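You operate a simulated robot arm through the tools that you are given. There is no shell and no other tool.

You run a simulated two-armed robot. Do the job below in one go: nothing can be reset, and whatever is moved stays where it is left.

Task
Take the grease brush and put it on the top of the covered drum. Fetch the blue filter and set it on the shelf of the air stand. Close the spanner drawer. Push the collar drawer shut. Take the blue bag on the clear end of the checking bench and put it away on the top of the packing bench. Stack the 25 spare collar from the top of the pressing bench on top of the 35 spare collar. Take the green flag and leave it on the shelf under the starch table. Put the green weight on the shelf under the pressing bench. Fetch the gold sample roll and set it on the shelf under the pressing bench. The order is free. Set down upright: blue filter.

The check looks at the end state, three seconds after you hand in, the way a careful person would. Anything else that was tipped, shoved, dropped, spilled or broken makes it a failure.

Robot
Two 6-joint arms with two-finger parallel grippers on one trunk, on a base that moves. Base frame: it is fixed to the floor where the robot stands at the start and does not move with it; the origin is under the middle of the robot, x ahead of it, y to its left, z up. Lengths are in m, angles in rad, forces in N, time in s.
The left shoulder is at the start at [0.28, 0.185, 0.855], the right one opposite. With the tool pointing down near the work surface each hand reaches from about 0.52 to 0.9 m from the robot's upright axis, wherever it stands, measured 20 degrees to its own side. Places, roughly: blue bag [2.25, 5, 0.75]; blue filter (3x8x7 cm) [-3.1, 2.1, 0.2]; collar drawer [-3.5, 1.6, 0.7]; gold sample roll [4.5, 2.5, 0.75]; grease brush (3x3x17 cm) [-3.3, 2.2, 0.9]; green flag (3x2x6 cm) [4.6, 2.7, 0.8]; green weight [4.75, 2.5, 0.75]; shelf of the air stand (57x18 cm) [-2.74, 2.42, 0.96]; shelf under the pressing bench [4.4, 2.2, 0.3]; shelf under the starch table [3.7, 1.6, 0.3]; spanner drawer [-3.1, 2, 0.7]; spare collar [4.75, 2.5, 0.75]; top of the covered drum (24x24 cm) [-1.1, 2.98, 0.48]; top of the packing bench [0, -1.6, 0.9]. Payload 1.57 kg a hand.
The tool frame of a hand sits at the grasp point between the pads (the TCP): z along the fingers, y along the line on which they close. The tips reach 0.03 m beyond it. Largest opening 0.08 m; finger width 0.017, thickness 0.012; the body of the gripper, 0.04 by 0.082 m, starts 0.08 m behind the TCP.
Orientation is told as [roll, pitch, yaw] about the base's x, y, z axes, in that order, counted from this pose: with the fingers straight down and closing along the base's y, the tool's x points along the base's -x, its y along +y and its z along -z.

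Tools
- The arms move only by the tool apply_moves. It takes "left_commands", "right_commands" or both (then of equal length, played together; a hand with none holds still); each is a list of rows, each a list of 7 numbers: the shift along the tool's x, y, z in units of 300 mm (1.0 is 300 mm), then the turn, a rotation vector about the tool's x, y, z in units of 120 degrees (1.0 is 120 degrees), then the opening, from 0 (shut) to 1 (fully open). In form: [[tx, ty, tz, ax, ay, az, grip], ...]. A call has 1 to 20 rows; each row is the pose to reach, as a shift and turn from the pose commanded when the call began, along the tool's axes at that moment. A call with a number of a shift or a turn outside -1 to 1 is refused whole. A row lasts 0.2 s, in which the tool goes at most 0.05 m and 0.15 rad; a call with a longer step from one row to the next is refused whole, and so is a gripper value outside its range. A pose out of reach is approached as far as the arm can. The call stops where the force on the tool passes 40 N (or 10 N more than at its start, if that is more) or the arm is blocked; 0.2 s more then pass. The fingers move at their own pace (about 0.153 m/s each) and stop on an object; they squeeze with about 30 N. The grip force told is the motor's: it shows also when the fingers shut on nothing. Time passes only in rows, and 0.2 s behind the last, so rows that repeat a pose let the fingers close. The reply holds the time, the measured pose of the TCP, the force on the tool along the base axes, the opening and the grip force, in the units named above and with some noise, with the torque about the TCP (base axes, N m) and any sound that the robot's microphone picked up.
- Cameras (640 x 400 px; columns grow to the right, rows downward): "scene" is now at [0.2365, -0.0093, 1.299]; the picture's right is [-0.13, -0.99, 0.00], its down [-0.68, 0.09, -0.73] and it looks along [0.72, -0.10, -0.68] (base axes); focal length 272 px, centre (320, 200). "left" rides on the left gripper at [0.072, 0.007, -0.122] in its tool frame; the picture's right is [-0.09, 1.00, 0.00], its down [-0.84, -0.08, -0.54] and it looks along [-0.54, -0.05, 0.84] (tool axes); focal length 238 px, centre (320, 200). "right" rides on the right gripper at [0.072, -0.007, -0.122] in its tool frame; the picture's right is [0.09, 1.00, 0.00], its down [-0.84, 0.08, -0.54] and it looks along [-0.54, 0.05, 0.84] (tool axes); focal length 238 px, centre (320, 200). There is no depth. A picture from a camera that has moved, and an enlarged one, comes with that camera's place and axes in the base frame and with its lens. The place of the scene camera against the robot may be out by one fixed shift of up to 0.012 m in any direction.
- grab_frame(camera): a new picture of that camera. No time passes.
- slide_trunk(by): slides the trunk up (or, below 0, down) by that many m; the arms and the scene camera ride with it, the base frame stays. It gives what a move gives, with no picture.
- base_move(legs): drives the robot by 1 to 6 legs, each [ahead, turn to the left] in m and rad, along the robot's own axes; the way and the turn of a leg run together, so that a leg with both is an arc; at most 1.5 m and 3.142 rad a leg. The arms and the cameras ride along, it lands a little off, and it stops where it bumps. It gives what a move gives.
- aim_head(pan, tilt): turns the head with the scene camera to pan (to the left, within 1.501 rad either way) and tilt (down, from -0.506 to 1.204), counted from straight ahead of the robot. It gives what a move gives.
- inspect(camera, box): a new picture of the part [left, top, right, bottom] of that camera's present view, enlarged. No time passes.
- job_done(): hands the job in; it is judged then, once.

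Places have to be worked out from the pictures, the camera data and where the tool is seen. Open the grippers and draw the arms clear of the work before you hand the job in, unless the task says otherwise.

The tools are called after "Emit:" by a JSON object that holds its "api" and its "payload". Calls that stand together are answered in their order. apply_moves: Moves the arms, as the interface text tells. Its arguments: {"type":"object","properties":{"left_commands":{"type":"array","items":{"type":"array","items":{"type":"number"}}},"right_commands":{"type":"array","items":{"type":"array","items":{"type":"number"}}}},"required":[]} The other tools are called the same way: slide_trunk (by) moves the trunk up or down; base_move (legs) drives the base; aim_head (pan, tilt) turns the head that bears the scene camera; grab_frame (camera) takes a picture; inspect (camera, box) takes an enlarged picture of a part of a camera's view; job_done () hands the job in.

At the start:

```text
t: 0.0
left_eef_pos: [0.57, 0.2133, 1.0598]
left_tool_rot: [0.001, 0.001, 0.0]
left_ft_force: [0.0, -0.3, 1.2]
left_wrist_torque: [-0.02, -0.01, 0.02]
left_width: 0.0797
left_finger_force: 0.1
right_eef_pos: [0.546, -0.2673, 1.0943]
right_tool_rot: [-0.001, 0.0, -0.002]
right_ft_force: [0.4, -0.5, 0.2]
right_wrist_torque: [-0.01, -0.01, -0.01]
right_width: 0.0802
right_finger_force: 0.0
trunk travel left (down, up): [-0.55, 0.44]
robot x, y, heading: [0.0006, 0.0024, -0.001]
head pan, tilt (commanded): [-0.134, 0.75]
```

scene: 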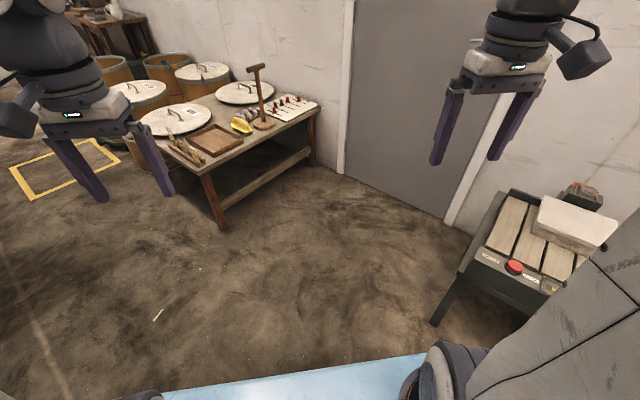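
right: 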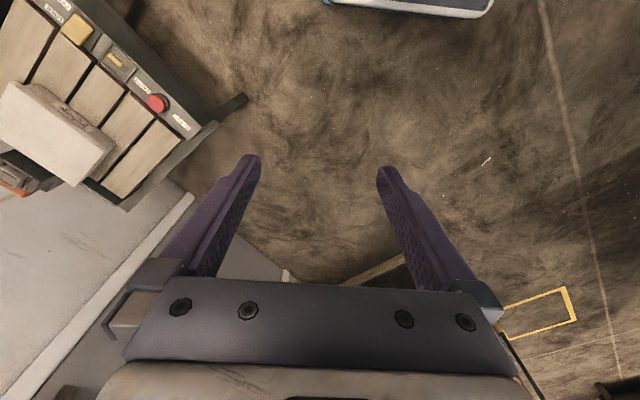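
left: 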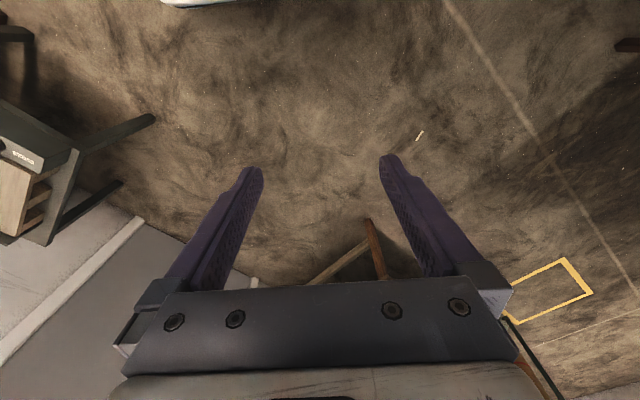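

I begin by looking around from the starting place to map the room; I turn the head to the left first.

Emit:
{"api": "aim_head", "payload": {"pan": 0.7, "tilt": 0.25}}

```text
t: 1.2
left_eef_pos: [0.5705, 0.2148, 1.0597]
left_tool_rot: [0.0, -0.001, 0.001]
left_ft_force: [0.6, 0.3, 0.3]
left_wrist_torque: [-0.01, -0.01, 0.01]
left_width: 0.08
left_finger_force: 0.1
right_eef_pos: [0.5472, -0.2677, 1.0951]
right_tool_rot: [0.0, -0.001, -0.001]
right_ft_force: [-0.2, 1.2, 0.4]
right_wrist_torque: [0.03, 0.01, -0.01]
right_width: 0.0804
right_finger_force: 0.1
trunk travel left (down, up): [-0.55, 0.44]
robot x, y, heading: [-0.0, 0.0057, -0.001]
head pan, tilt (commanded): [0.7, 0.25]
```

The head is turned; I take a picture.

Emit:
{"api": "grab_frame", "payload": {"camera": "scene"}}

```text
taken
camera scene: at [0.2259, 0.0619, 1.3441], right [0.64, -0.77, 0.0], down [-0.19, -0.16, -0.97], along [0.74, 0.62, -0.25], focal length 272 px, centre (320, 200)
```

scene: 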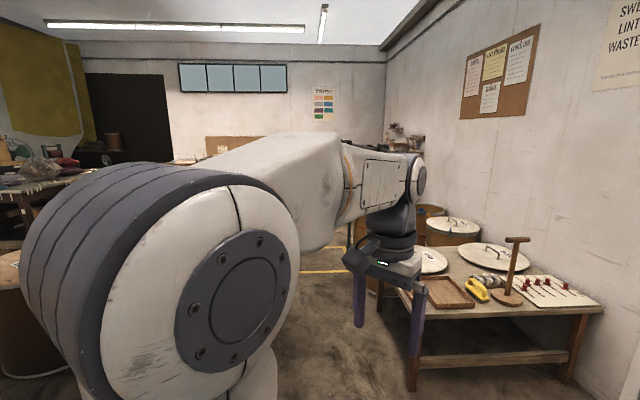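

The left arm blocks part of the view. I look further left and then right.

Emit:
{"api": "aim_head", "payload": {"pan": 1.5, "tilt": 0.25}}

Emit:
{"api": "grab_frame", "payload": {"camera": "scene"}}

Emit:
{"api": "aim_head", "payload": {"pan": 0.0, "tilt": 0.25}}

Emit:
{"api": "grab_frame", "payload": {"camera": "scene"}}

Emit:
{"api": "aim_head", "payload": {"pan": -1.2, "tilt": 0.4}}

Emit:
{"api": "grab_frame", "payload": {"camera": "scene"}}

```text
t: 2.3
left_eef_pos: [0.5719, 0.2139, 1.0607]
left_tool_rot: [0.001, -0.001, -0.001]
left_ft_force: [0.7, 0.1, 0.5]
left_wrist_torque: [-0.02, -0.02, -0.03]
left_width: 0.0801
left_finger_force: 0.0
right_eef_pos: [0.5464, -0.2679, 1.096]
right_tool_rot: [-0.003, 0.0, -0.001]
right_ft_force: [-1.3, -1.4, -0.2]
right_wrist_torque: [0.04, 0.01, 0.0]
right_width: 0.0801
right_finger_force: 0.1
trunk travel left (down, up): [-0.55, 0.44]
robot x, y, heading: [0.0007, -0.002, -0.001]
head pan, tilt (commanded): [1.499, 0.25]
```

```text
taken
camera scene: at [0.1611, 0.0949, 1.3442], right [1.0, -0.07, 0.0], down [-0.02, -0.25, -0.97], along [0.07, 0.97, -0.25], focal length 272 px, centre (320, 200)
```

scene: 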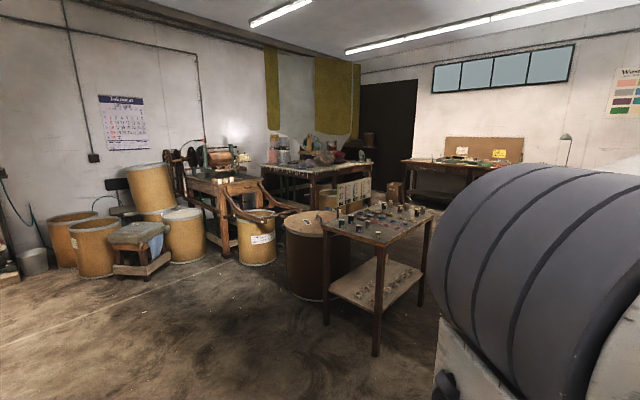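

```text
t: 3.9
left_eef_pos: [0.5702, 0.2147, 1.0599]
left_tool_rot: [0.0, 0.0, -0.001]
left_ft_force: [0.2, 0.2, 0.3]
left_wrist_torque: [-0.04, 0.01, 0.0]
left_width: 0.0798
left_finger_force: 0.0
right_eef_pos: [0.546, -0.2671, 1.0951]
right_tool_rot: [0.001, 0.0, 0.001]
right_ft_force: [0.3, 0.3, -0.3]
right_wrist_torque: [0.02, 0.02, 0.01]
right_width: 0.08
right_finger_force: 0.0
trunk travel left (down, up): [-0.55, 0.44]
robot x, y, heading: [0.001, 0.0006, 0.0]
head pan, tilt (commanded): [0.0, 0.25]
```

```text
taken
camera scene: at [0.2478, 0.0019, 1.3442], right [0.0, -1.0, 0.0], down [-0.25, 0.0, -0.97], along [0.97, 0.0, -0.25], focal length 272 px, centre (320, 200)
```

scene: 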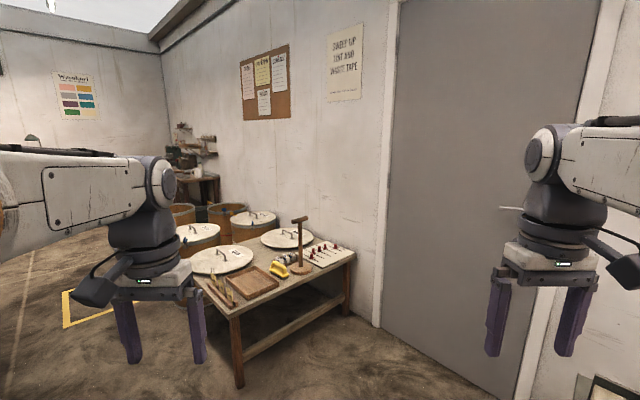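

```text
t: 5.3
left_eef_pos: [0.5699, 0.2137, 1.0595]
left_tool_rot: [0.0, -0.001, 0.002]
left_ft_force: [-0.5, -0.1, 0.6]
left_wrist_torque: [0.04, 0.0, 0.0]
left_width: 0.0801
left_finger_force: 0.1
right_eef_pos: [0.5475, -0.2684, 1.0944]
right_tool_rot: [-0.001, 0.0, 0.0]
right_ft_force: [0.4, -0.2, -0.5]
right_wrist_torque: [0.02, -0.01, 0.01]
right_width: 0.08
right_finger_force: 0.2
trunk travel left (down, up): [-0.55, 0.44]
robot x, y, heading: [0.004, -0.0025, 0.002]
head pan, tilt (commanded): [-1.201, 0.4]
```

```text
taken
camera scene: at [0.188, -0.0846, 1.3302], right [-0.93, -0.36, 0.0], down [-0.14, 0.36, -0.92], along [0.33, -0.86, -0.39], focal length 272 px, centre (320, 200)
```

scene: 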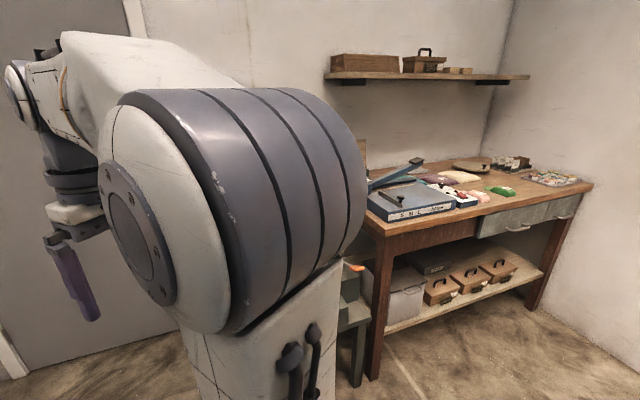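

The packing bench lies behind right, the checking and sorting areas ahead left. I look down to learn the size of my base and look at the remaining directions.

Emit:
{"api": "aim_head", "payload": {"pan": 0.0, "tilt": 1.2}}

Emit:
{"api": "grab_frame", "payload": {"camera": "scene"}}

Emit:
{"api": "aim_head", "payload": {"pan": 1.5, "tilt": 1.2}}

Emit:
{"api": "grab_frame", "payload": {"camera": "scene"}}

Emit:
{"api": "inspect", "payload": {"camera": "left", "box": [0, 0, 640, 400]}}

```text
t: 6.7
left_eef_pos: [0.5708, 0.2151, 1.0599]
left_tool_rot: [0.001, 0.0, 0.001]
left_ft_force: [0.1, -0.2, 0.1]
left_wrist_torque: [0.03, -0.03, 0.0]
left_width: 0.08
left_finger_force: 0.0
right_eef_pos: [0.547, -0.2681, 1.0948]
right_tool_rot: [0.001, 0.001, -0.001]
right_ft_force: [-0.3, -0.3, -0.5]
right_wrist_torque: [0.0, 0.04, -0.01]
right_width: 0.0796
right_finger_force: 0.0
trunk travel left (down, up): [-0.55, 0.44]
robot x, y, heading: [-0.0012, -0.0022, 0.002]
head pan, tilt (commanded): [0.0, 1.201]
```

```text
taken
camera scene: at [0.2103, 0.0018, 1.2674], right [0.0, -1.0, 0.0], down [-0.93, 0.0, -0.36], along [0.36, 0.0, -0.93], focal length 272 px, centre (320, 200)
```

scene: 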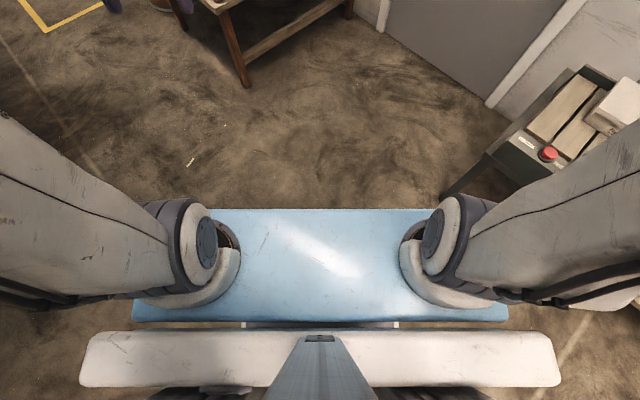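

```text
t: 8.3
left_eef_pos: [0.5683, 0.2142, 1.0607]
left_tool_rot: [0.001, -0.001, -0.001]
left_ft_force: [-0.5, 0.2, -0.1]
left_wrist_torque: [-0.04, -0.01, -0.03]
left_width: 0.08
left_finger_force: 0.1
right_eef_pos: [0.5468, -0.2675, 1.0957]
right_tool_rot: [0.0, 0.0, -0.001]
right_ft_force: [0.1, -0.3, -0.1]
right_wrist_torque: [0.01, -0.01, -0.03]
right_width: 0.0799
right_finger_force: 0.1
trunk travel left (down, up): [-0.55, 0.44]
robot x, y, heading: [0.003, -0.0021, -0.0]
head pan, tilt (commanded): [1.499, 1.201]
```

```text
taken
camera scene: at [0.1584, 0.0576, 1.2674], right [1.0, -0.07, 0.0], down [-0.07, -0.93, -0.36], along [0.03, 0.36, -0.93], focal length 272 px, centre (320, 200)
```

scene: 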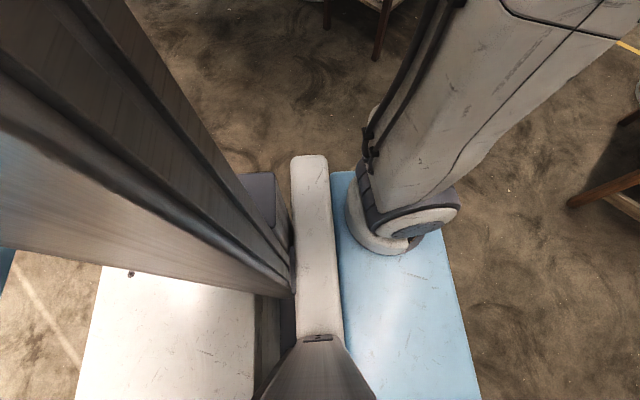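

```text
1.00 times, centred on (320, 200) of left (not enlarged: the box is as wide or as high as the picture)
camera zoom: at [0.4994, 0.2206, 1.1811], right [0.09, 1.0, 0.0], down [0.84, -0.08, 0.54], along [0.54, -0.05, -0.84], focal length 238 px, centre (320, 200)
```

zoom: 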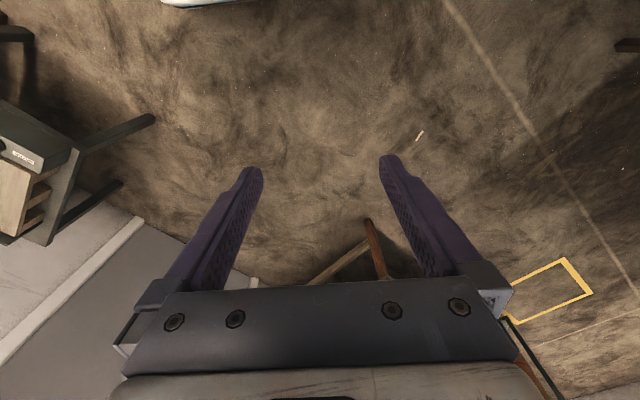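

The blue plate rides with the trunk; the floor ahead-left between the sorting table and a small table is free. I turn left and drive toward that gap, then look again.

Emit:
{"api": "base_move", "payload": {"legs": [[0.0, 0.73], [1.0, 0.0]]}}

Emit:
{"api": "aim_head", "payload": {"pan": 0.0, "tilt": 0.35}}

Emit:
{"api": "grab_frame", "payload": {"camera": "scene"}}

```text
t: 15.3
left_eef_pos: [1.0111, 1.1835, 1.0609]
left_tool_rot: [0.0, 0.0, 0.731]
left_ft_force: [-1.0, -0.4, -0.1]
left_wrist_torque: [0.01, -0.03, -0.01]
left_width: 0.0799
left_finger_force: 0.1
right_eef_pos: [1.3156, 0.8098, 1.0956]
right_tool_rot: [0.0, 0.0, 0.732]
right_ft_force: [-0.3, -0.5, 0.1]
right_wrist_torque: [-0.02, -0.01, -0.04]
right_width: 0.0799
right_finger_force: 0.1
trunk travel left (down, up): [-0.55, 0.44]
robot x, y, heading: [0.7266, 0.6457, 0.732]
head pan, tilt (commanded): [1.499, 1.201]
```

```text
t: 16.9
left_eef_pos: [1.0097, 1.1845, 1.0599]
left_tool_rot: [0.0, 0.0, 0.732]
left_ft_force: [-0.5, 0.0, 0.1]
left_wrist_torque: [0.0, 0.01, -0.02]
left_width: 0.0802
left_finger_force: 0.1
right_eef_pos: [1.3153, 0.8111, 1.0964]
right_tool_rot: [-0.001, 0.0, 0.731]
right_ft_force: [-0.4, -0.3, 0.6]
right_wrist_torque: [0.0, -0.01, -0.04]
right_width: 0.0799
right_finger_force: 0.0
trunk travel left (down, up): [-0.55, 0.44]
robot x, y, heading: [0.7297, 0.6444, 0.729]
head pan, tilt (commanded): [0.0, 0.351]
```

```text
taken
camera scene: at [0.9114, 0.8149, 1.3347], right [0.67, -0.74, 0.0], down [-0.26, -0.23, -0.94], along [0.7, 0.63, -0.34], focal length 272 px, centre (320, 200)
```

scene: 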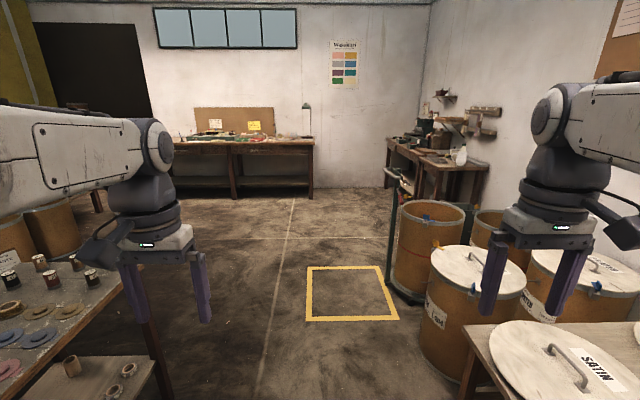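

The pressing bench is in the back right corner behind drums on a trolley. I zoom in there and on the far bench.

Emit:
{"api": "inspect", "payload": {"camera": "scene", "box": [360, 70, 520, 210]}}

Emit:
{"api": "inspect", "payload": {"camera": "scene", "box": [160, 90, 330, 210]}}

```text
2.86 times, centred on (440, 140) of scene
camera zoom: at [0.9114, 0.8149, 1.3347], right [0.67, -0.74, 0.0], down [-0.26, -0.23, -0.94], along [0.7, 0.63, -0.34], focal length 779 px, centre (-23, 371)
```

zoom: 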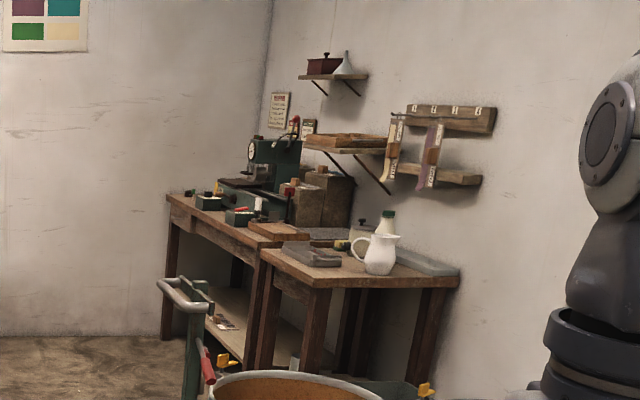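

```text
3.33 times, centred on (245, 150) of scene
camera zoom: at [0.9114, 0.8149, 1.3347], right [0.67, -0.74, 0.0], down [-0.26, -0.23, -0.94], along [0.7, 0.63, -0.34], focal length 908 px, centre (570, 367)
```

zoom: 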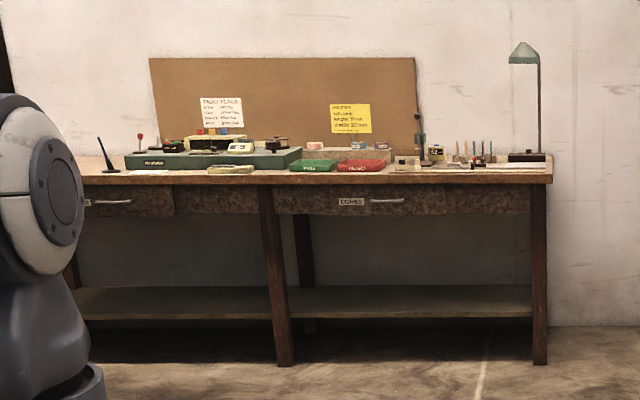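

I can see the corridor is free toward the yellow floor frame. I drive along heading 0.81 between the small table and the drums, then look at the pressing bench.

Emit:
{"api": "base_move", "payload": {"legs": [[0.0, 0.08], [1.3, 0.0], [1.1, 0.0]]}}

Emit:
{"api": "aim_head", "payload": {"pan": -0.9, "tilt": 0.35}}

Emit:
{"api": "grab_frame", "payload": {"camera": "scene"}}

```text
t: 29.2
left_eef_pos: [2.7106, 2.9122, 1.0611]
left_tool_rot: [0.0, -0.002, 0.766]
left_ft_force: [-0.6, -1.3, -0.1]
left_wrist_torque: [0.02, -0.01, -0.01]
left_width: 0.0798
left_finger_force: 0.1
right_eef_pos: [3.0277, 2.5472, 1.0935]
right_tool_rot: [0.0, -0.001, 0.765]
right_ft_force: [0.0, 0.3, -0.1]
right_wrist_torque: [0.04, 0.05, 0.0]
right_width: 0.08
right_finger_force: 0.0
trunk travel left (down, up): [-0.55, 0.44]
robot x, y, heading: [2.4475, 2.3613, 0.767]
head pan, tilt (commanded): [0.0, 0.351]
```

```text
t: 30.4
left_eef_pos: [2.7114, 2.9116, 1.0589]
left_tool_rot: [0.0, 0.001, 0.764]
left_ft_force: [-0.2, 0.2, 0.7]
left_wrist_torque: [0.01, 0.02, 0.02]
left_width: 0.0798
left_finger_force: 0.1
right_eef_pos: [3.0279, 2.5481, 1.0953]
right_tool_rot: [0.0, 0.0, 0.764]
right_ft_force: [-0.6, -0.2, 0.1]
right_wrist_torque: [-0.01, 0.0, 0.01]
right_width: 0.0799
right_finger_force: 0.0
trunk travel left (down, up): [-0.55, 0.44]
robot x, y, heading: [2.4499, 2.3632, 0.767]
head pan, tilt (commanded): [-0.901, 0.351]
```

```text
taken
camera scene: at [2.6496, 2.4626, 1.3347], right [-0.14, -0.99, 0.0], down [-0.34, 0.05, -0.94], along [0.93, -0.13, -0.34], focal length 272 px, centre (320, 200)
```

scene: 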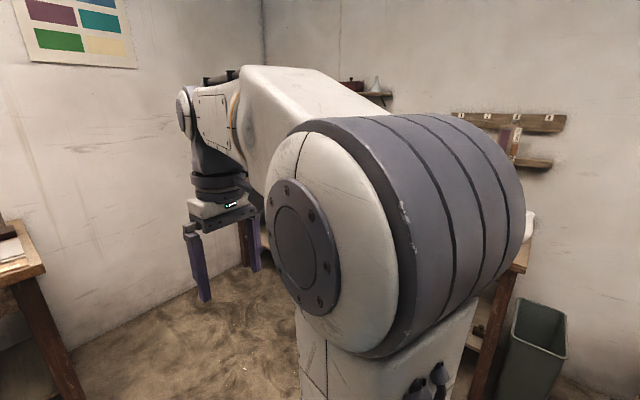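

The right arm hides the benches, so I turn the robot itself to face them.

Emit:
{"api": "base_move", "payload": {"legs": [[0.0, -1.1]]}}

Emit:
{"api": "aim_head", "payload": {"pan": 0.0, "tilt": 0.4}}

Emit:
{"api": "grab_frame", "payload": {"camera": "scene"}}

```text
t: 33.7
left_eef_pos: [3.0565, 2.3494, 1.0595]
left_tool_rot: [0.0, -0.001, -0.38]
left_ft_force: [-1.0, -0.6, 0.6]
left_wrist_torque: [-0.03, 0.02, -0.03]
left_width: 0.0798
left_finger_force: 0.0
right_eef_pos: [2.855, 1.9106, 1.0955]
right_tool_rot: [0.0, 0.001, -0.381]
right_ft_force: [0.4, 0.1, -0.7]
right_wrist_torque: [0.0, 0.03, -0.02]
right_width: 0.0799
right_finger_force: 0.1
trunk travel left (down, up): [-0.55, 0.44]
robot x, y, heading: [2.4509, 2.363, -0.381]
head pan, tilt (commanded): [-0.901, 0.351]
```

```text
t: 34.9
left_eef_pos: [3.0569, 2.3496, 1.06]
left_tool_rot: [0.0, 0.0, -0.381]
left_ft_force: [0.7, -0.3, 0.2]
left_wrist_torque: [-0.01, 0.01, -0.03]
left_width: 0.0799
left_finger_force: 0.1
right_eef_pos: [2.8554, 1.9104, 1.0944]
right_tool_rot: [-0.001, -0.001, -0.381]
right_ft_force: [-0.3, 0.0, 0.0]
right_wrist_torque: [-0.02, -0.02, 0.01]
right_width: 0.0799
right_finger_force: 0.1
trunk travel left (down, up): [-0.55, 0.44]
robot x, y, heading: [2.4458, 2.365, -0.383]
head pan, tilt (commanded): [0.0, 0.4]
```

```text
taken
camera scene: at [2.6762, 2.2701, 1.3302], right [-0.37, -0.93, 0.0], down [-0.36, 0.15, -0.92], along [0.85, -0.34, -0.39], focal length 272 px, centre (320, 200)
```

scene: 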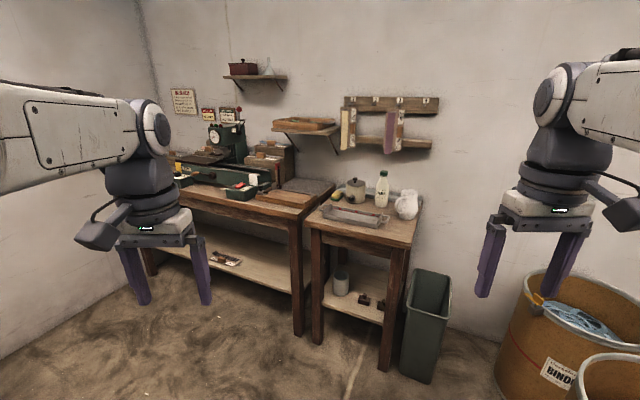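

Now both benches are in view. I zoom in on the pressing bench and the starch table.

Emit:
{"api": "inspect", "payload": {"camera": "scene", "box": [150, 120, 340, 240]}}

Emit:
{"api": "inspect", "payload": {"camera": "scene", "box": [290, 170, 450, 390]}}

Emit:
{"api": "inspect", "payload": {"camera": "scene", "box": [120, 200, 320, 340]}}

```text
3.33 times, centred on (245, 180) of scene
camera zoom: at [2.6762, 2.2701, 1.3302], right [-0.37, -0.93, 0.0], down [-0.36, 0.15, -0.92], along [0.85, -0.34, -0.39], focal length 908 px, centre (570, 267)
```

zoom: 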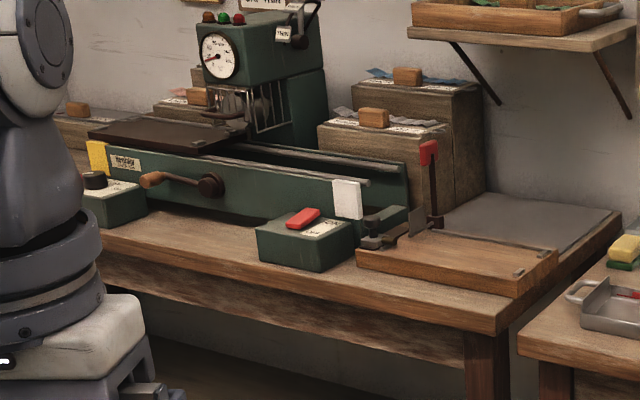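

```text
1.82 times, centred on (370, 280) of scene
camera zoom: at [2.6762, 2.2701, 1.3302], right [-0.37, -0.93, 0.0], down [-0.36, 0.15, -0.92], along [0.85, -0.34, -0.39], focal length 496 px, centre (229, 54)
```

zoom: 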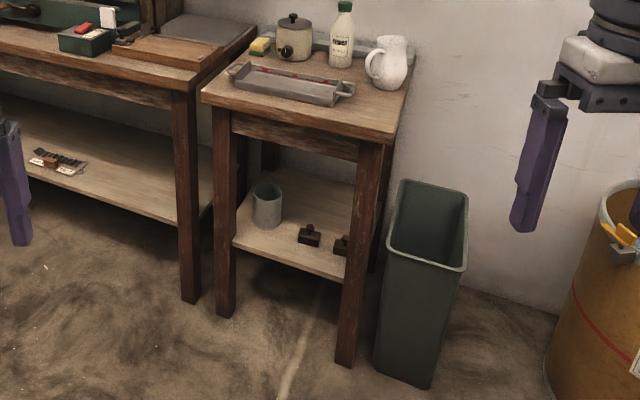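

```text
2.86 times, centred on (220, 270) of scene
camera zoom: at [2.6762, 2.2701, 1.3302], right [-0.37, -0.93, 0.0], down [-0.36, 0.15, -0.92], along [0.85, -0.34, -0.39], focal length 779 px, centre (606, 0)
```

zoom: 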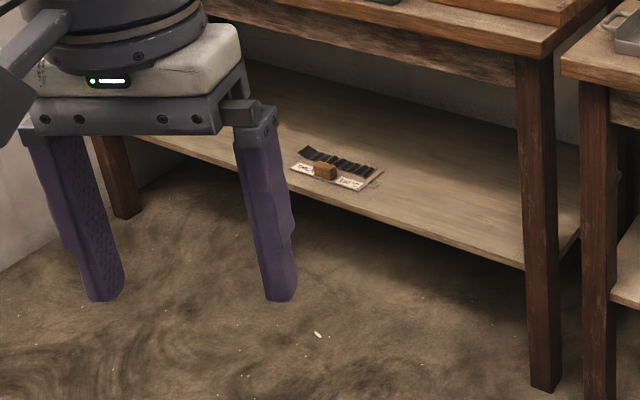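

The bench fronts run along heading about 0.74 and the items for the press work sit at the left end, hidden by my arm. I drive to a place in front of the pressing bench, keeping clear of the back wall, and face it.

Emit:
{"api": "base_move", "payload": {"legs": [[0.0, 0.743], [1.07, 0.0], [0.0, -1.19]]}}

Emit:
{"api": "aim_head", "payload": {"pan": 0.3, "tilt": 0.5}}

Emit:
{"api": "grab_frame", "payload": {"camera": "scene"}}

```text
t: 45.2
left_eef_pos: [3.9811, 2.4644, 1.0605]
left_tool_rot: [-0.001, 0.0, -0.814]
left_ft_force: [-0.1, -0.5, 0.6]
left_wrist_torque: [-0.02, -0.02, -0.02]
left_width: 0.0798
left_finger_force: 0.0
right_eef_pos: [3.6148, 2.1494, 1.0944]
right_tool_rot: [-0.002, -0.001, -0.816]
right_ft_force: [-0.1, -0.2, 0.6]
right_wrist_torque: [0.02, -0.03, 0.0]
right_width: 0.0801
right_finger_force: 0.0
trunk travel left (down, up): [-0.55, 0.44]
robot x, y, heading: [3.4342, 2.735, -0.816]
head pan, tilt (commanded): [0.0, 0.4]
```

```text
t: 46.0
left_eef_pos: [3.9816, 2.4635, 1.0613]
left_tool_rot: [0.001, -0.001, -0.816]
left_ft_force: [0.6, 0.0, -0.5]
left_wrist_torque: [0.0, 0.0, 0.01]
left_width: 0.0799
left_finger_force: 0.0
right_eef_pos: [3.6157, 2.1506, 1.0949]
right_tool_rot: [0.0, -0.001, -0.814]
right_ft_force: [-0.1, 0.1, 0.1]
right_wrist_torque: [0.04, 0.01, 0.02]
right_width: 0.08
right_finger_force: 0.0
trunk travel left (down, up): [-0.55, 0.44]
robot x, y, heading: [3.436, 2.7326, -0.82]
head pan, tilt (commanded): [0.3, 0.499]
```

```text
taken
camera scene: at [3.6168, 2.5721, 1.3211], right [-0.49, -0.87, 0.0], down [-0.42, 0.24, -0.88], along [0.76, -0.43, -0.48], focal length 272 px, centre (320, 200)
```

scene: 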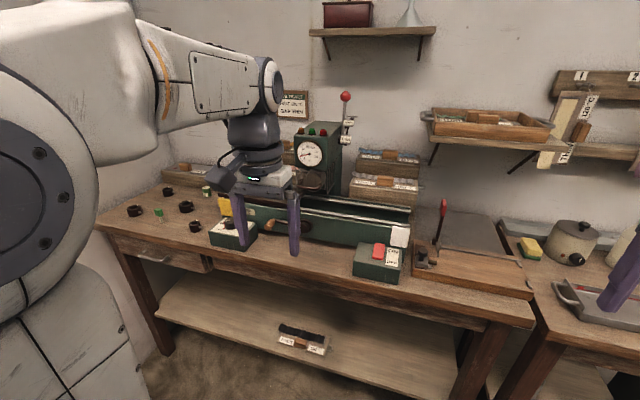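

Now the left end of the pressing bench shows small rings (collars), a green weight and the flag. I zoom in there.

Emit:
{"api": "inspect", "payload": {"camera": "scene", "box": [90, 140, 270, 260]}}

Emit:
{"api": "inspect", "payload": {"camera": "left", "box": [0, 0, 640, 400]}}

```text
3.33 times, centred on (180, 200) of scene
camera zoom: at [3.6168, 2.5721, 1.3211], right [-0.49, -0.87, 0.0], down [-0.42, 0.24, -0.88], along [0.76, -0.43, -0.48], focal length 908 px, centre (787, 200)
```

zoom: 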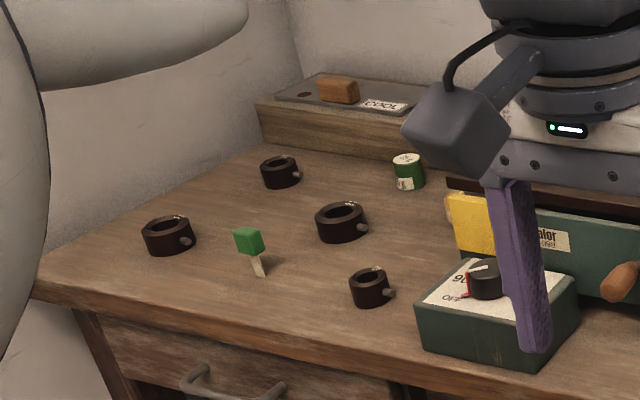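

```text
1.00 times, centred on (320, 200) of left (not enlarged: the box is as wide or as high as the picture)
camera zoom: at [3.9375, 2.5208, 1.1811], right [0.79, 0.62, 0.0], down [0.52, -0.66, 0.54], along [0.33, -0.43, -0.84], focal length 238 px, centre (320, 200)
```

zoom: 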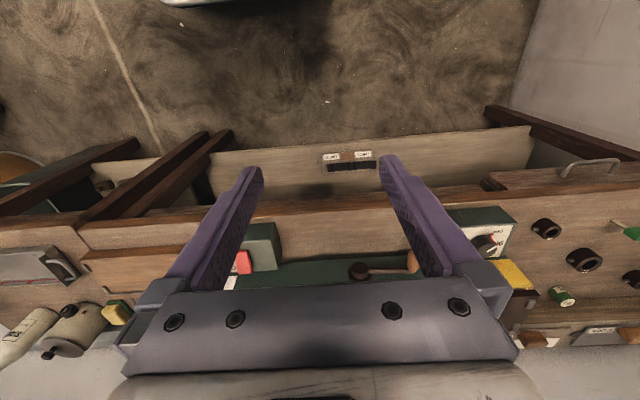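

Collars, flag and weight sit at the left end of the pressing bench. Before manoeuvring close to the wall I check my own base outline by looking down on each side.

Emit:
{"api": "aim_head", "payload": {"pan": 1.5, "tilt": 1.0}}

Emit:
{"api": "grab_frame", "payload": {"camera": "scene"}}

Emit:
{"api": "aim_head", "payload": {"pan": -1.5, "tilt": 1.0}}

Emit:
{"api": "grab_frame", "payload": {"camera": "scene"}}

```text
t: 47.4
left_eef_pos: [3.9812, 2.4637, 1.0604]
left_tool_rot: [0.001, 0.0, -0.815]
left_ft_force: [-0.9, 0.3, -0.4]
left_wrist_torque: [0.02, 0.04, 0.0]
left_width: 0.0801
left_finger_force: 0.1
right_eef_pos: [3.6145, 2.1503, 1.0949]
right_tool_rot: [-0.001, -0.001, -0.815]
right_ft_force: [-0.3, 0.6, -0.2]
right_wrist_torque: [-0.02, 0.04, 0.0]
right_width: 0.0798
right_finger_force: 0.1
trunk travel left (down, up): [-0.55, 0.44]
robot x, y, heading: [3.4346, 2.7312, -0.818]
head pan, tilt (commanded): [1.499, 1.0]
```

```text
taken
camera scene: at [3.5919, 2.661, 1.28], right [0.63, -0.78, 0.0], down [-0.65, -0.53, -0.54], along [0.42, 0.34, -0.84], focal length 272 px, centre (320, 200)
```

scene: 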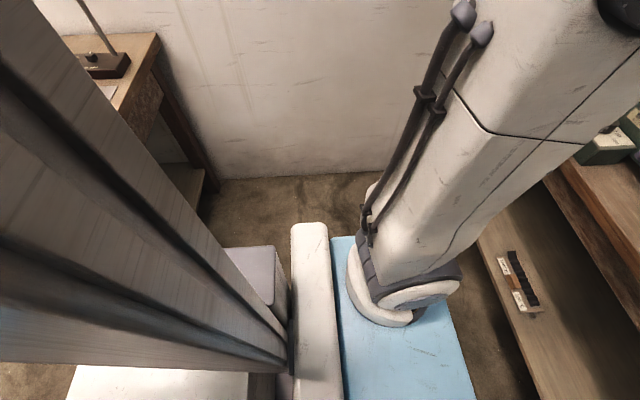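

```text
t: 50.0
left_eef_pos: [3.9803, 2.4641, 1.061]
left_tool_rot: [0.0, 0.0, -0.816]
left_ft_force: [-0.3, 1.3, -0.4]
left_wrist_torque: [0.03, -0.03, -0.01]
left_width: 0.0799
left_finger_force: 0.0
right_eef_pos: [3.6149, 2.1506, 1.0946]
right_tool_rot: [0.0, 0.0, -0.813]
right_ft_force: [-0.9, 0.3, 0.1]
right_wrist_torque: [-0.01, 0.03, 0.01]
right_width: 0.0801
right_finger_force: 0.1
trunk travel left (down, up): [-0.55, 0.44]
robot x, y, heading: [3.4316, 2.7318, -0.816]
head pan, tilt (commanded): [-1.499, 1.0]
```

```text
taken
camera scene: at [3.4905, 2.5659, 1.28], right [-0.74, 0.68, 0.0], down [0.57, 0.62, -0.54], along [-0.37, -0.4, -0.84], focal length 272 px, centre (320, 200)
```

scene: 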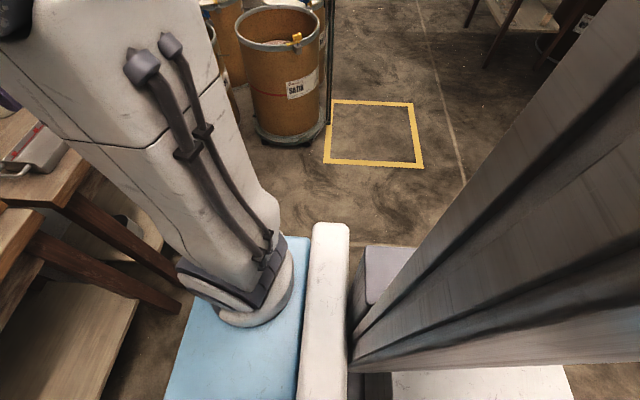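

The wall is about 0.6 m beyond my target spot, so I back into it: turn away, reverse 0.48 m toward the left end of the bench, and turn back to face the bench.

Emit:
{"api": "base_move", "payload": {"legs": [[0.0, -2.037], [-0.48, 0.0], [0.0, 2.037]]}}

Emit:
{"api": "aim_head", "payload": {"pan": 0.2, "tilt": 0.8}}

Emit:
{"api": "grab_frame", "payload": {"camera": "scene"}}

```text
t: 62.9
left_eef_pos: [4.4345, 2.509, 1.0605]
left_tool_rot: [0.0, 0.001, -0.913]
left_ft_force: [-0.4, 0.1, -1.1]
left_wrist_torque: [-0.04, 0.01, 0.01]
left_width: 0.08
left_finger_force: 0.1
right_eef_pos: [4.0398, 2.2322, 1.096]
right_tool_rot: [0.0, 0.001, -0.913]
right_ft_force: [0.8, 0.1, 0.3]
right_wrist_torque: [0.01, -0.01, 0.04]
right_width: 0.08
right_finger_force: 0.2
trunk travel left (down, up): [-0.55, 0.44]
robot x, y, heading: [3.9152, 2.8286, -0.913]
head pan, tilt (commanded): [-1.499, 1.0]
```

```text
t: 64.6
left_eef_pos: [4.4334, 2.5081, 1.06]
left_tool_rot: [0.001, 0.002, -0.913]
left_ft_force: [0.4, 0.1, -0.1]
left_wrist_torque: [0.02, -0.02, 0.02]
left_width: 0.08
left_finger_force: 0.1
right_eef_pos: [4.0403, 2.2337, 1.0948]
right_tool_rot: [0.0, 0.001, -0.914]
right_ft_force: [0.0, 0.4, 0.0]
right_wrist_torque: [0.05, 0.0, 0.02]
right_width: 0.08
right_finger_force: 0.2
trunk travel left (down, up): [-0.55, 0.44]
robot x, y, heading: [3.9207, 2.8258, -0.915]
head pan, tilt (commanded): [0.201, 0.799]
```

```text
taken
camera scene: at [4.0693, 2.6505, 1.2951], right [-0.66, -0.76, 0.0], down [-0.54, 0.47, -0.7], along [0.53, -0.46, -0.72], focal length 272 px, centre (320, 200)
```

scene: 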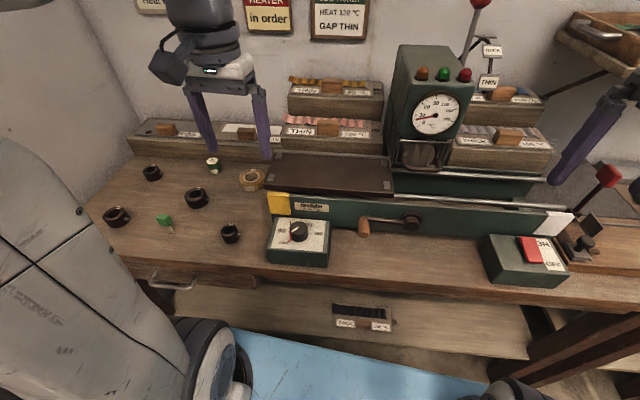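

I'm in place; the gold roll is visible beside the press. I zoom in on the items.

Emit:
{"api": "inspect", "payload": {"camera": "scene", "box": [80, 140, 280, 265]}}

Emit:
{"api": "grab_frame", "payload": {"camera": "left"}}

```text
3.20 times, centred on (180, 202) of scene
camera zoom: at [4.0693, 2.6505, 1.2951], right [-0.66, -0.76, 0.0], down [-0.54, 0.47, -0.7], along [0.53, -0.46, -0.72], focal length 872 px, centre (768, 192)
```

zoom: 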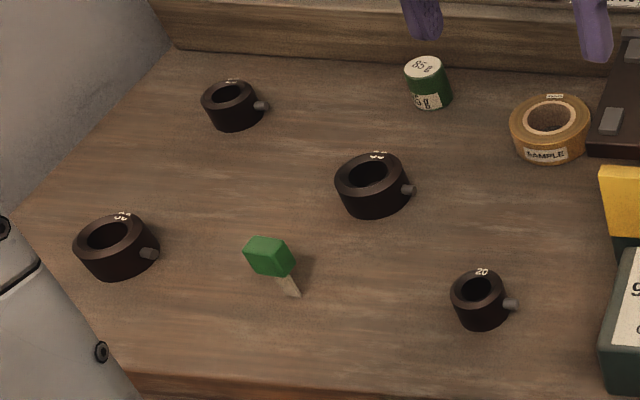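

```text
taken
camera left: at [4.397, 2.569, 1.1811], right [0.84, 0.54, 0.0], down [0.45, -0.71, 0.54], along [0.29, -0.46, -0.84], focal length 238 px, centre (320, 200)
```

left: 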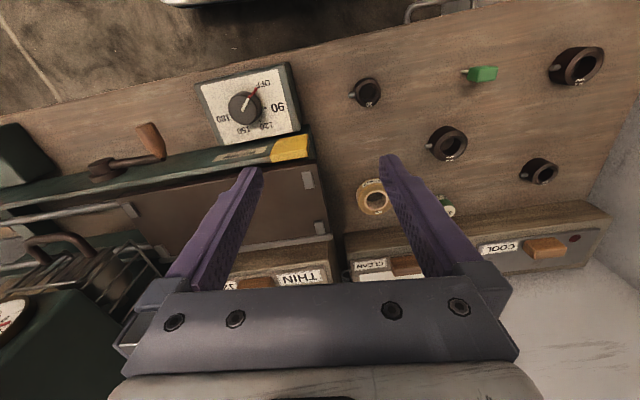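

The collars carry numbers on the rim. I zoom in on each to read them.

Emit:
{"api": "inspect", "payload": {"camera": "scene", "box": [140, 160, 164, 175]}}

Emit:
{"api": "inspect", "payload": {"camera": "scene", "box": [183, 183, 211, 200]}}

Emit:
{"api": "inspect", "payload": {"camera": "scene", "box": [102, 202, 134, 222]}}

Emit:
{"api": "inspect", "payload": {"camera": "left", "box": [340, 40, 620, 215]}}

```text
16.00 times, centred on (152, 168) of scene
camera zoom: at [4.0693, 2.6505, 1.2951], right [-0.66, -0.76, 0.0], down [-0.54, 0.47, -0.7], along [0.53, -0.46, -0.72], focal length 4361 px, centre (3008, 720)
```

zoom: 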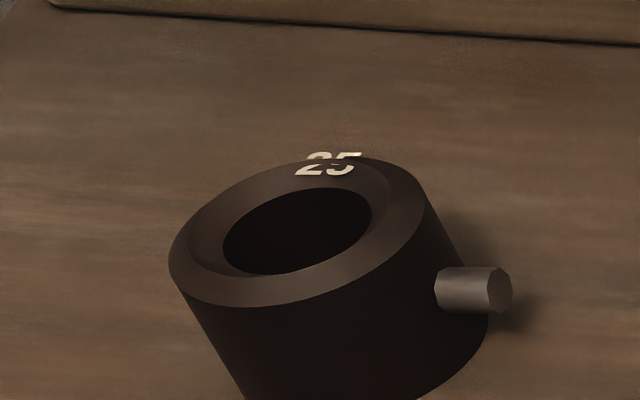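

```text
16.00 times, centred on (197, 192) of scene
camera zoom: at [4.0693, 2.6505, 1.2951], right [-0.66, -0.76, 0.0], down [-0.54, 0.47, -0.7], along [0.53, -0.46, -0.72], focal length 4361 px, centre (2288, 336)
```

zoom: 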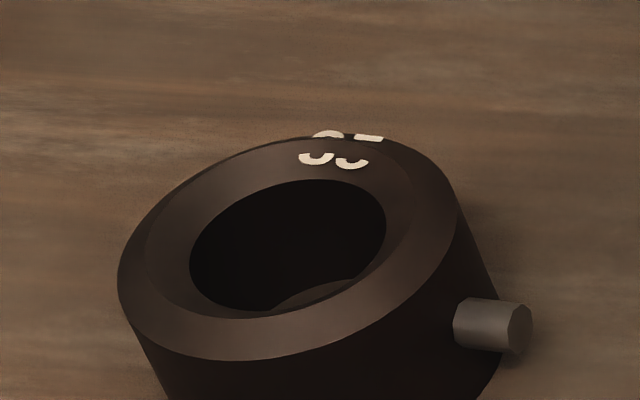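

```text
16.00 times, centred on (118, 212) of scene
camera zoom: at [4.0693, 2.6505, 1.2951], right [-0.66, -0.76, 0.0], down [-0.54, 0.47, -0.7], along [0.53, -0.46, -0.72], focal length 4361 px, centre (3552, 8)
```

zoom: 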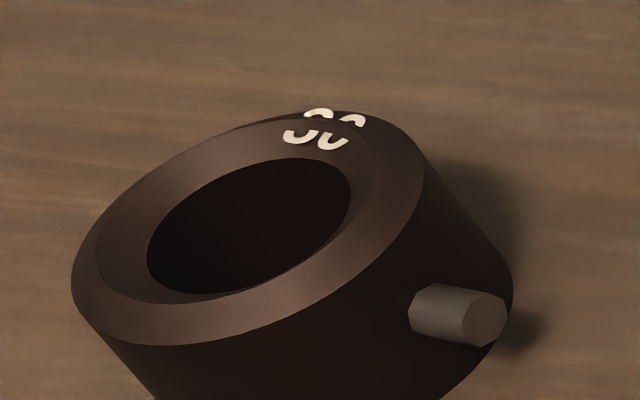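

```text
2.29 times, centred on (480, 128) of left
camera zoom: at [4.397, 2.569, 1.1811], right [0.84, 0.54, 0.0], down [0.45, -0.71, 0.54], along [0.29, -0.46, -0.84], focal length 545 px, centre (-46, 366)
```

zoom: 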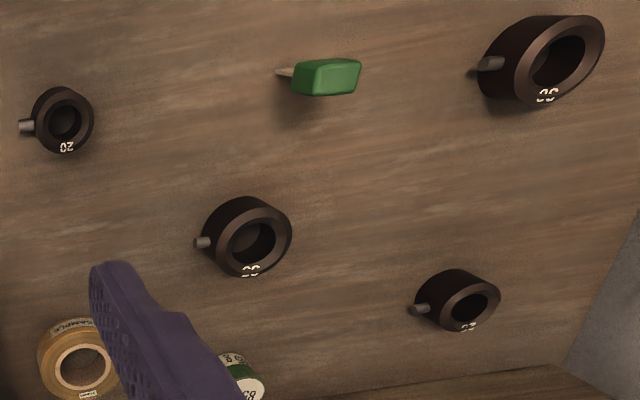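

B reads 25, D reads 20; C looks like 35 and A like 30, which I want to confirm. I move the left hand above collar C for a top view with its camera.

Emit:
{"api": "apply_moves", "payload": {"left_commands": [[-0.044, 0.112, 0.05, 0, 0, 0, 1], [-0.087, 0.224, 0.1, 0, 0, 0, 1], [-0.131, 0.336, 0.15, 0, 0, 0, 1], [-0.175, 0.448, 0.2, 0, 0, 0, 1], [-0.218, 0.56, 0.25, 0, 0, 0, 1], [-0.262, 0.672, 0.3, 0, 0, 0, 1]]}}

Emit:
{"api": "grab_frame", "payload": {"camera": "left"}}

Emit:
{"api": "grab_frame", "payload": {"camera": "scene"}}

```text
t: 66.0
left_eef_pos: [4.6437, 2.571, 0.9716]
left_tool_rot: [-0.001, -0.001, -0.912]
left_ft_force: [-0.5, 0.7, -0.3]
left_wrist_torque: [-0.02, -0.02, -0.01]
left_width: 0.08
left_finger_force: 0.1
right_eef_pos: [4.039, 2.2303, 1.0949]
right_tool_rot: [0.0, 0.0, -0.914]
right_ft_force: [0.0, -0.9, -0.1]
right_wrist_torque: [0.0, 0.05, 0.01]
right_width: 0.0798
right_finger_force: 0.1
trunk travel left (down, up): [-0.55, 0.44]
robot x, y, heading: [3.9176, 2.8265, -0.91]
head pan, tilt (commanded): [0.201, 0.799]
```

```text
taken
camera left: at [4.6056, 2.6316, 1.092], right [0.84, 0.54, 0.0], down [0.45, -0.71, 0.54], along [0.29, -0.46, -0.84], focal length 238 px, centre (320, 200)
```

left: 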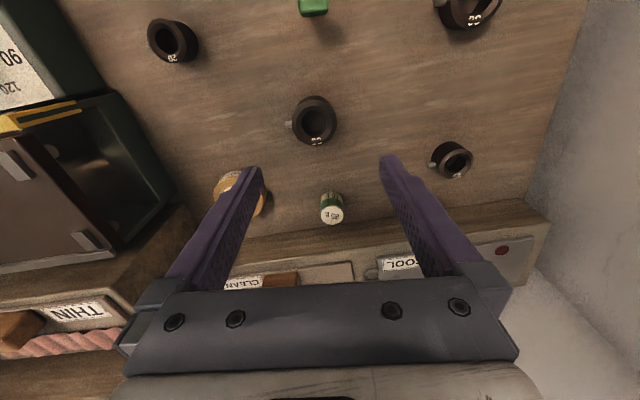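

```text
taken
camera scene: at [4.069, 2.6505, 1.2951], right [-0.66, -0.76, 0.0], down [-0.54, 0.47, -0.7], along [0.53, -0.46, -0.72], focal length 272 px, centre (320, 200)
```

scene: 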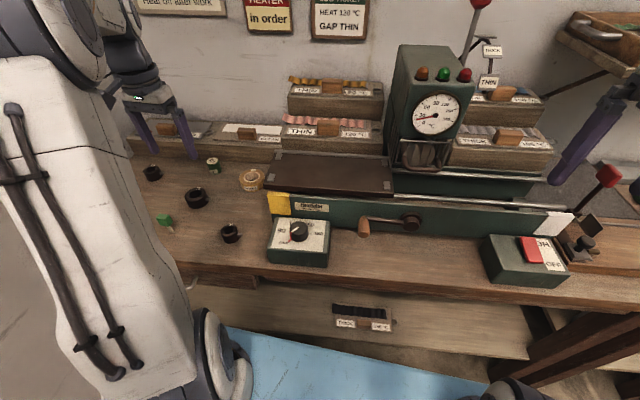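

Good view from the wrist. I zoom in on the collars to read the numbers.

Emit:
{"api": "inspect", "payload": {"camera": "left", "box": [275, 80, 355, 160]}}

Emit:
{"api": "inspect", "payload": {"camera": "left", "box": [410, 120, 500, 195]}}

Emit:
{"api": "inspect", "payload": {"camera": "left", "box": [430, 0, 510, 50]}}

```text
5.00 times, centred on (315, 120) of left
camera zoom: at [4.6056, 2.6316, 1.092], right [0.84, 0.54, 0.0], down [0.45, -0.71, 0.54], along [0.29, -0.46, -0.84], focal length 1192 px, centre (345, 600)
```

zoom: 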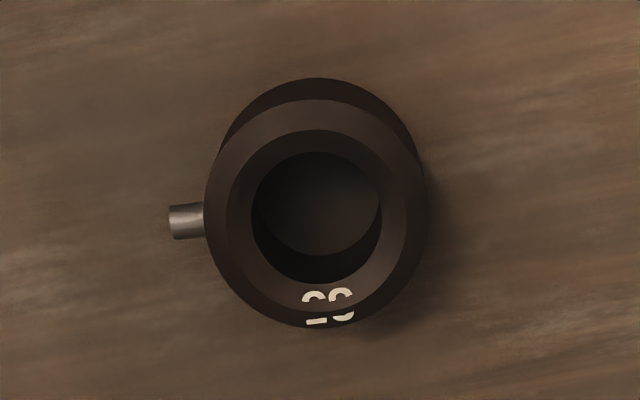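

```text
5.33 times, centred on (455, 158) of left
camera zoom: at [4.6056, 2.6316, 1.092], right [0.84, 0.54, 0.0], down [0.45, -0.71, 0.54], along [0.29, -0.46, -0.84], focal length 1271 px, centre (-400, 427)
```

zoom: 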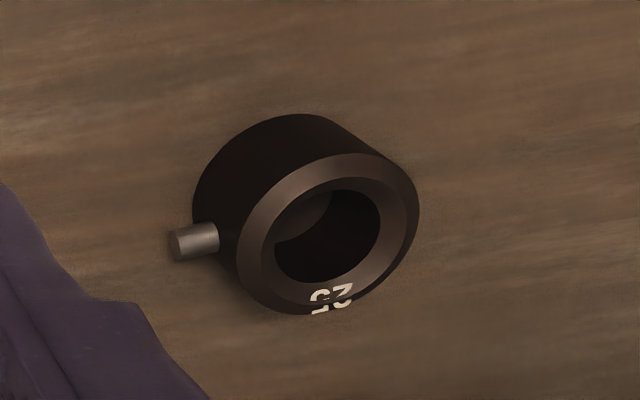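

```text
8.00 times, centred on (470, 25) of left
camera zoom: at [4.6056, 2.6316, 1.092], right [0.84, 0.54, 0.0], down [0.45, -0.71, 0.54], along [0.29, -0.46, -0.84], focal length 1907 px, centre (-880, 1600)
```

zoom: 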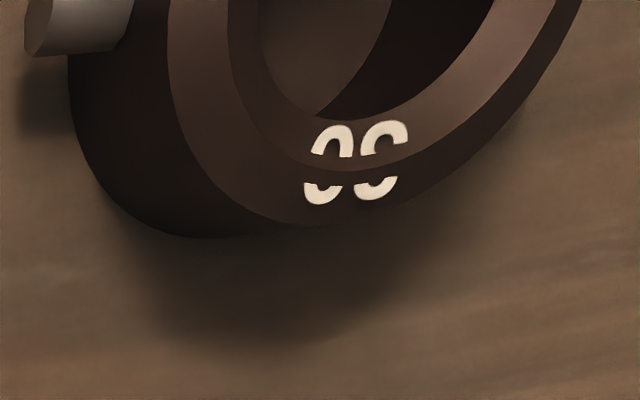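

C reads 35 and B reads 25, so 25 goes onto C. I raise the trunk a bit so the arm reaches further at wrist height, which also lifts the plate well above the bench.

Emit:
{"api": "slide_trunk", "payload": {"by": 0.12}}

```text
t: 67.5
left_eef_pos: [4.6427, 2.5706, 1.0904]
left_tool_rot: [0.0, -0.001, -0.912]
left_ft_force: [0.1, -1.0, -0.3]
left_wrist_torque: [0.02, -0.02, -0.02]
left_width: 0.0802
left_finger_force: 0.0
right_eef_pos: [4.0386, 2.2319, 1.2158]
right_tool_rot: [-0.001, -0.001, -0.913]
right_ft_force: [-0.1, -0.7, 0.9]
right_wrist_torque: [0.0, 0.01, 0.01]
right_width: 0.0801
right_finger_force: 0.0
trunk travel left (down, up): [-0.67, 0.32]
robot x, y, heading: [3.9178, 2.8261, -0.916]
head pan, tilt (commanded): [0.201, 0.799]
```

Now I move the left hand above collar 25, turning it a quarter so the fingers close across the set screw's direction.

Emit:
{"api": "apply_moves", "payload": {"left_commands": [[-0.02, 0.048, 0.02, 0, 0, -0.0625, 1], [-0.04, 0.095, 0.05, 0, 0, -0.125, 1], [-0.061, 0.143, 0.09, 0, 0, -0.1875, 1], [-0.081, 0.19, 0.14, 0, 0, -0.25, 1], [-0.101, 0.238, 0.19, 0, 0, -0.3125, 1], [-0.121, 0.286, 0.24, 0, 0, -0.375, 1], [-0.141, 0.333, 0.29, 0, 0, -0.4375, 1], [-0.162, 0.381, 0.34, 0, 0, -0.5, 1], [-0.182, 0.428, 0.4, 0, 0, -0.5625, 1], [-0.202, 0.476, 0.45, 0, 0, -0.625, 1], [-0.222, 0.523, 0.51, 0, 0, -0.6875, 1], [-0.242, 0.571, 0.567, 0, 0, -0.75, 1], [-0.242, 0.571, 0.567, 0, 0, -0.75, 1]]}}

Emit:
{"api": "grab_frame", "payload": {"camera": "left"}}

Emit:
{"api": "grab_frame", "payload": {"camera": "scene"}}

```text
t: 70.3
left_eef_pos: [4.8238, 2.6186, 0.9211]
left_tool_rot: [0.0, -0.001, 0.661]
left_ft_force: [0.8, 0.3, 0.2]
left_wrist_torque: [-0.02, -0.02, 0.0]
left_width: 0.0802
left_finger_force: 0.1
right_eef_pos: [4.0405, 2.2315, 1.2137]
right_tool_rot: [-0.001, 0.001, -0.912]
right_ft_force: [-1.1, 0.3, 0.3]
right_wrist_torque: [0.02, 0.05, 0.01]
right_width: 0.0802
right_finger_force: 0.0
trunk travel left (down, up): [-0.67, 0.32]
robot x, y, heading: [3.9122, 2.8275, -0.915]
head pan, tilt (commanded): [0.201, 0.799]
```

```text
taken
camera left: at [4.7642, 2.5793, 1.042], right [-0.54, 0.84, 0.0], down [0.71, 0.45, 0.54], along [0.46, 0.29, -0.84], focal length 238 px, centre (320, 200)
```

left: 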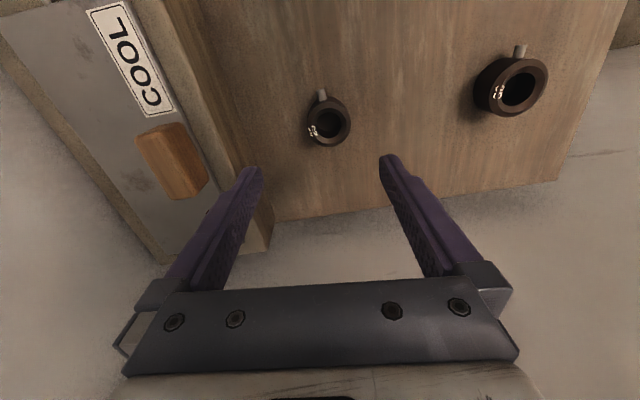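

```text
taken
camera scene: at [4.0696, 2.6505, 1.4151], right [-0.66, -0.76, 0.0], down [-0.54, 0.47, -0.7], along [0.53, -0.46, -0.72], focal length 272 px, centre (320, 200)
```

scene: 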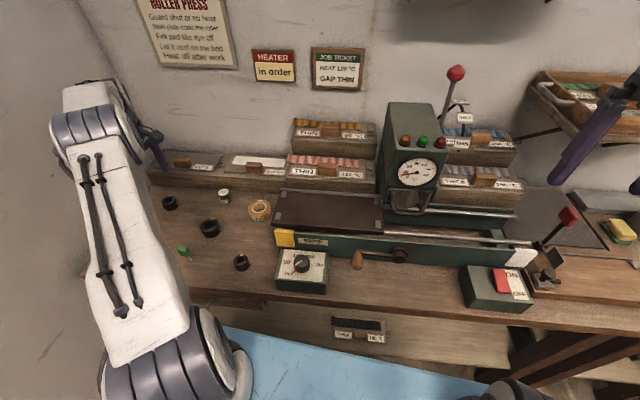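

The hand is nearly above collar 25. I zoom to refine its centre relative to the fingers.

Emit:
{"api": "inspect", "payload": {"camera": "left", "box": [270, 70, 390, 160]}}

```text
4.44 times, centred on (330, 115) of left
camera zoom: at [4.7642, 2.5793, 1.042], right [-0.54, 0.84, 0.0], down [0.71, 0.45, 0.54], along [0.46, 0.29, -0.84], focal length 1059 px, centre (276, 578)
```

zoom: 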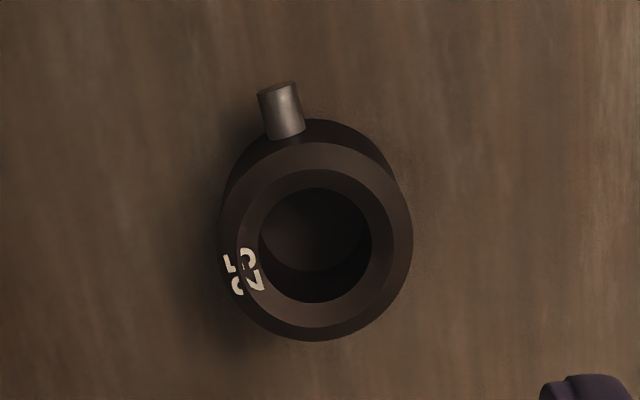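

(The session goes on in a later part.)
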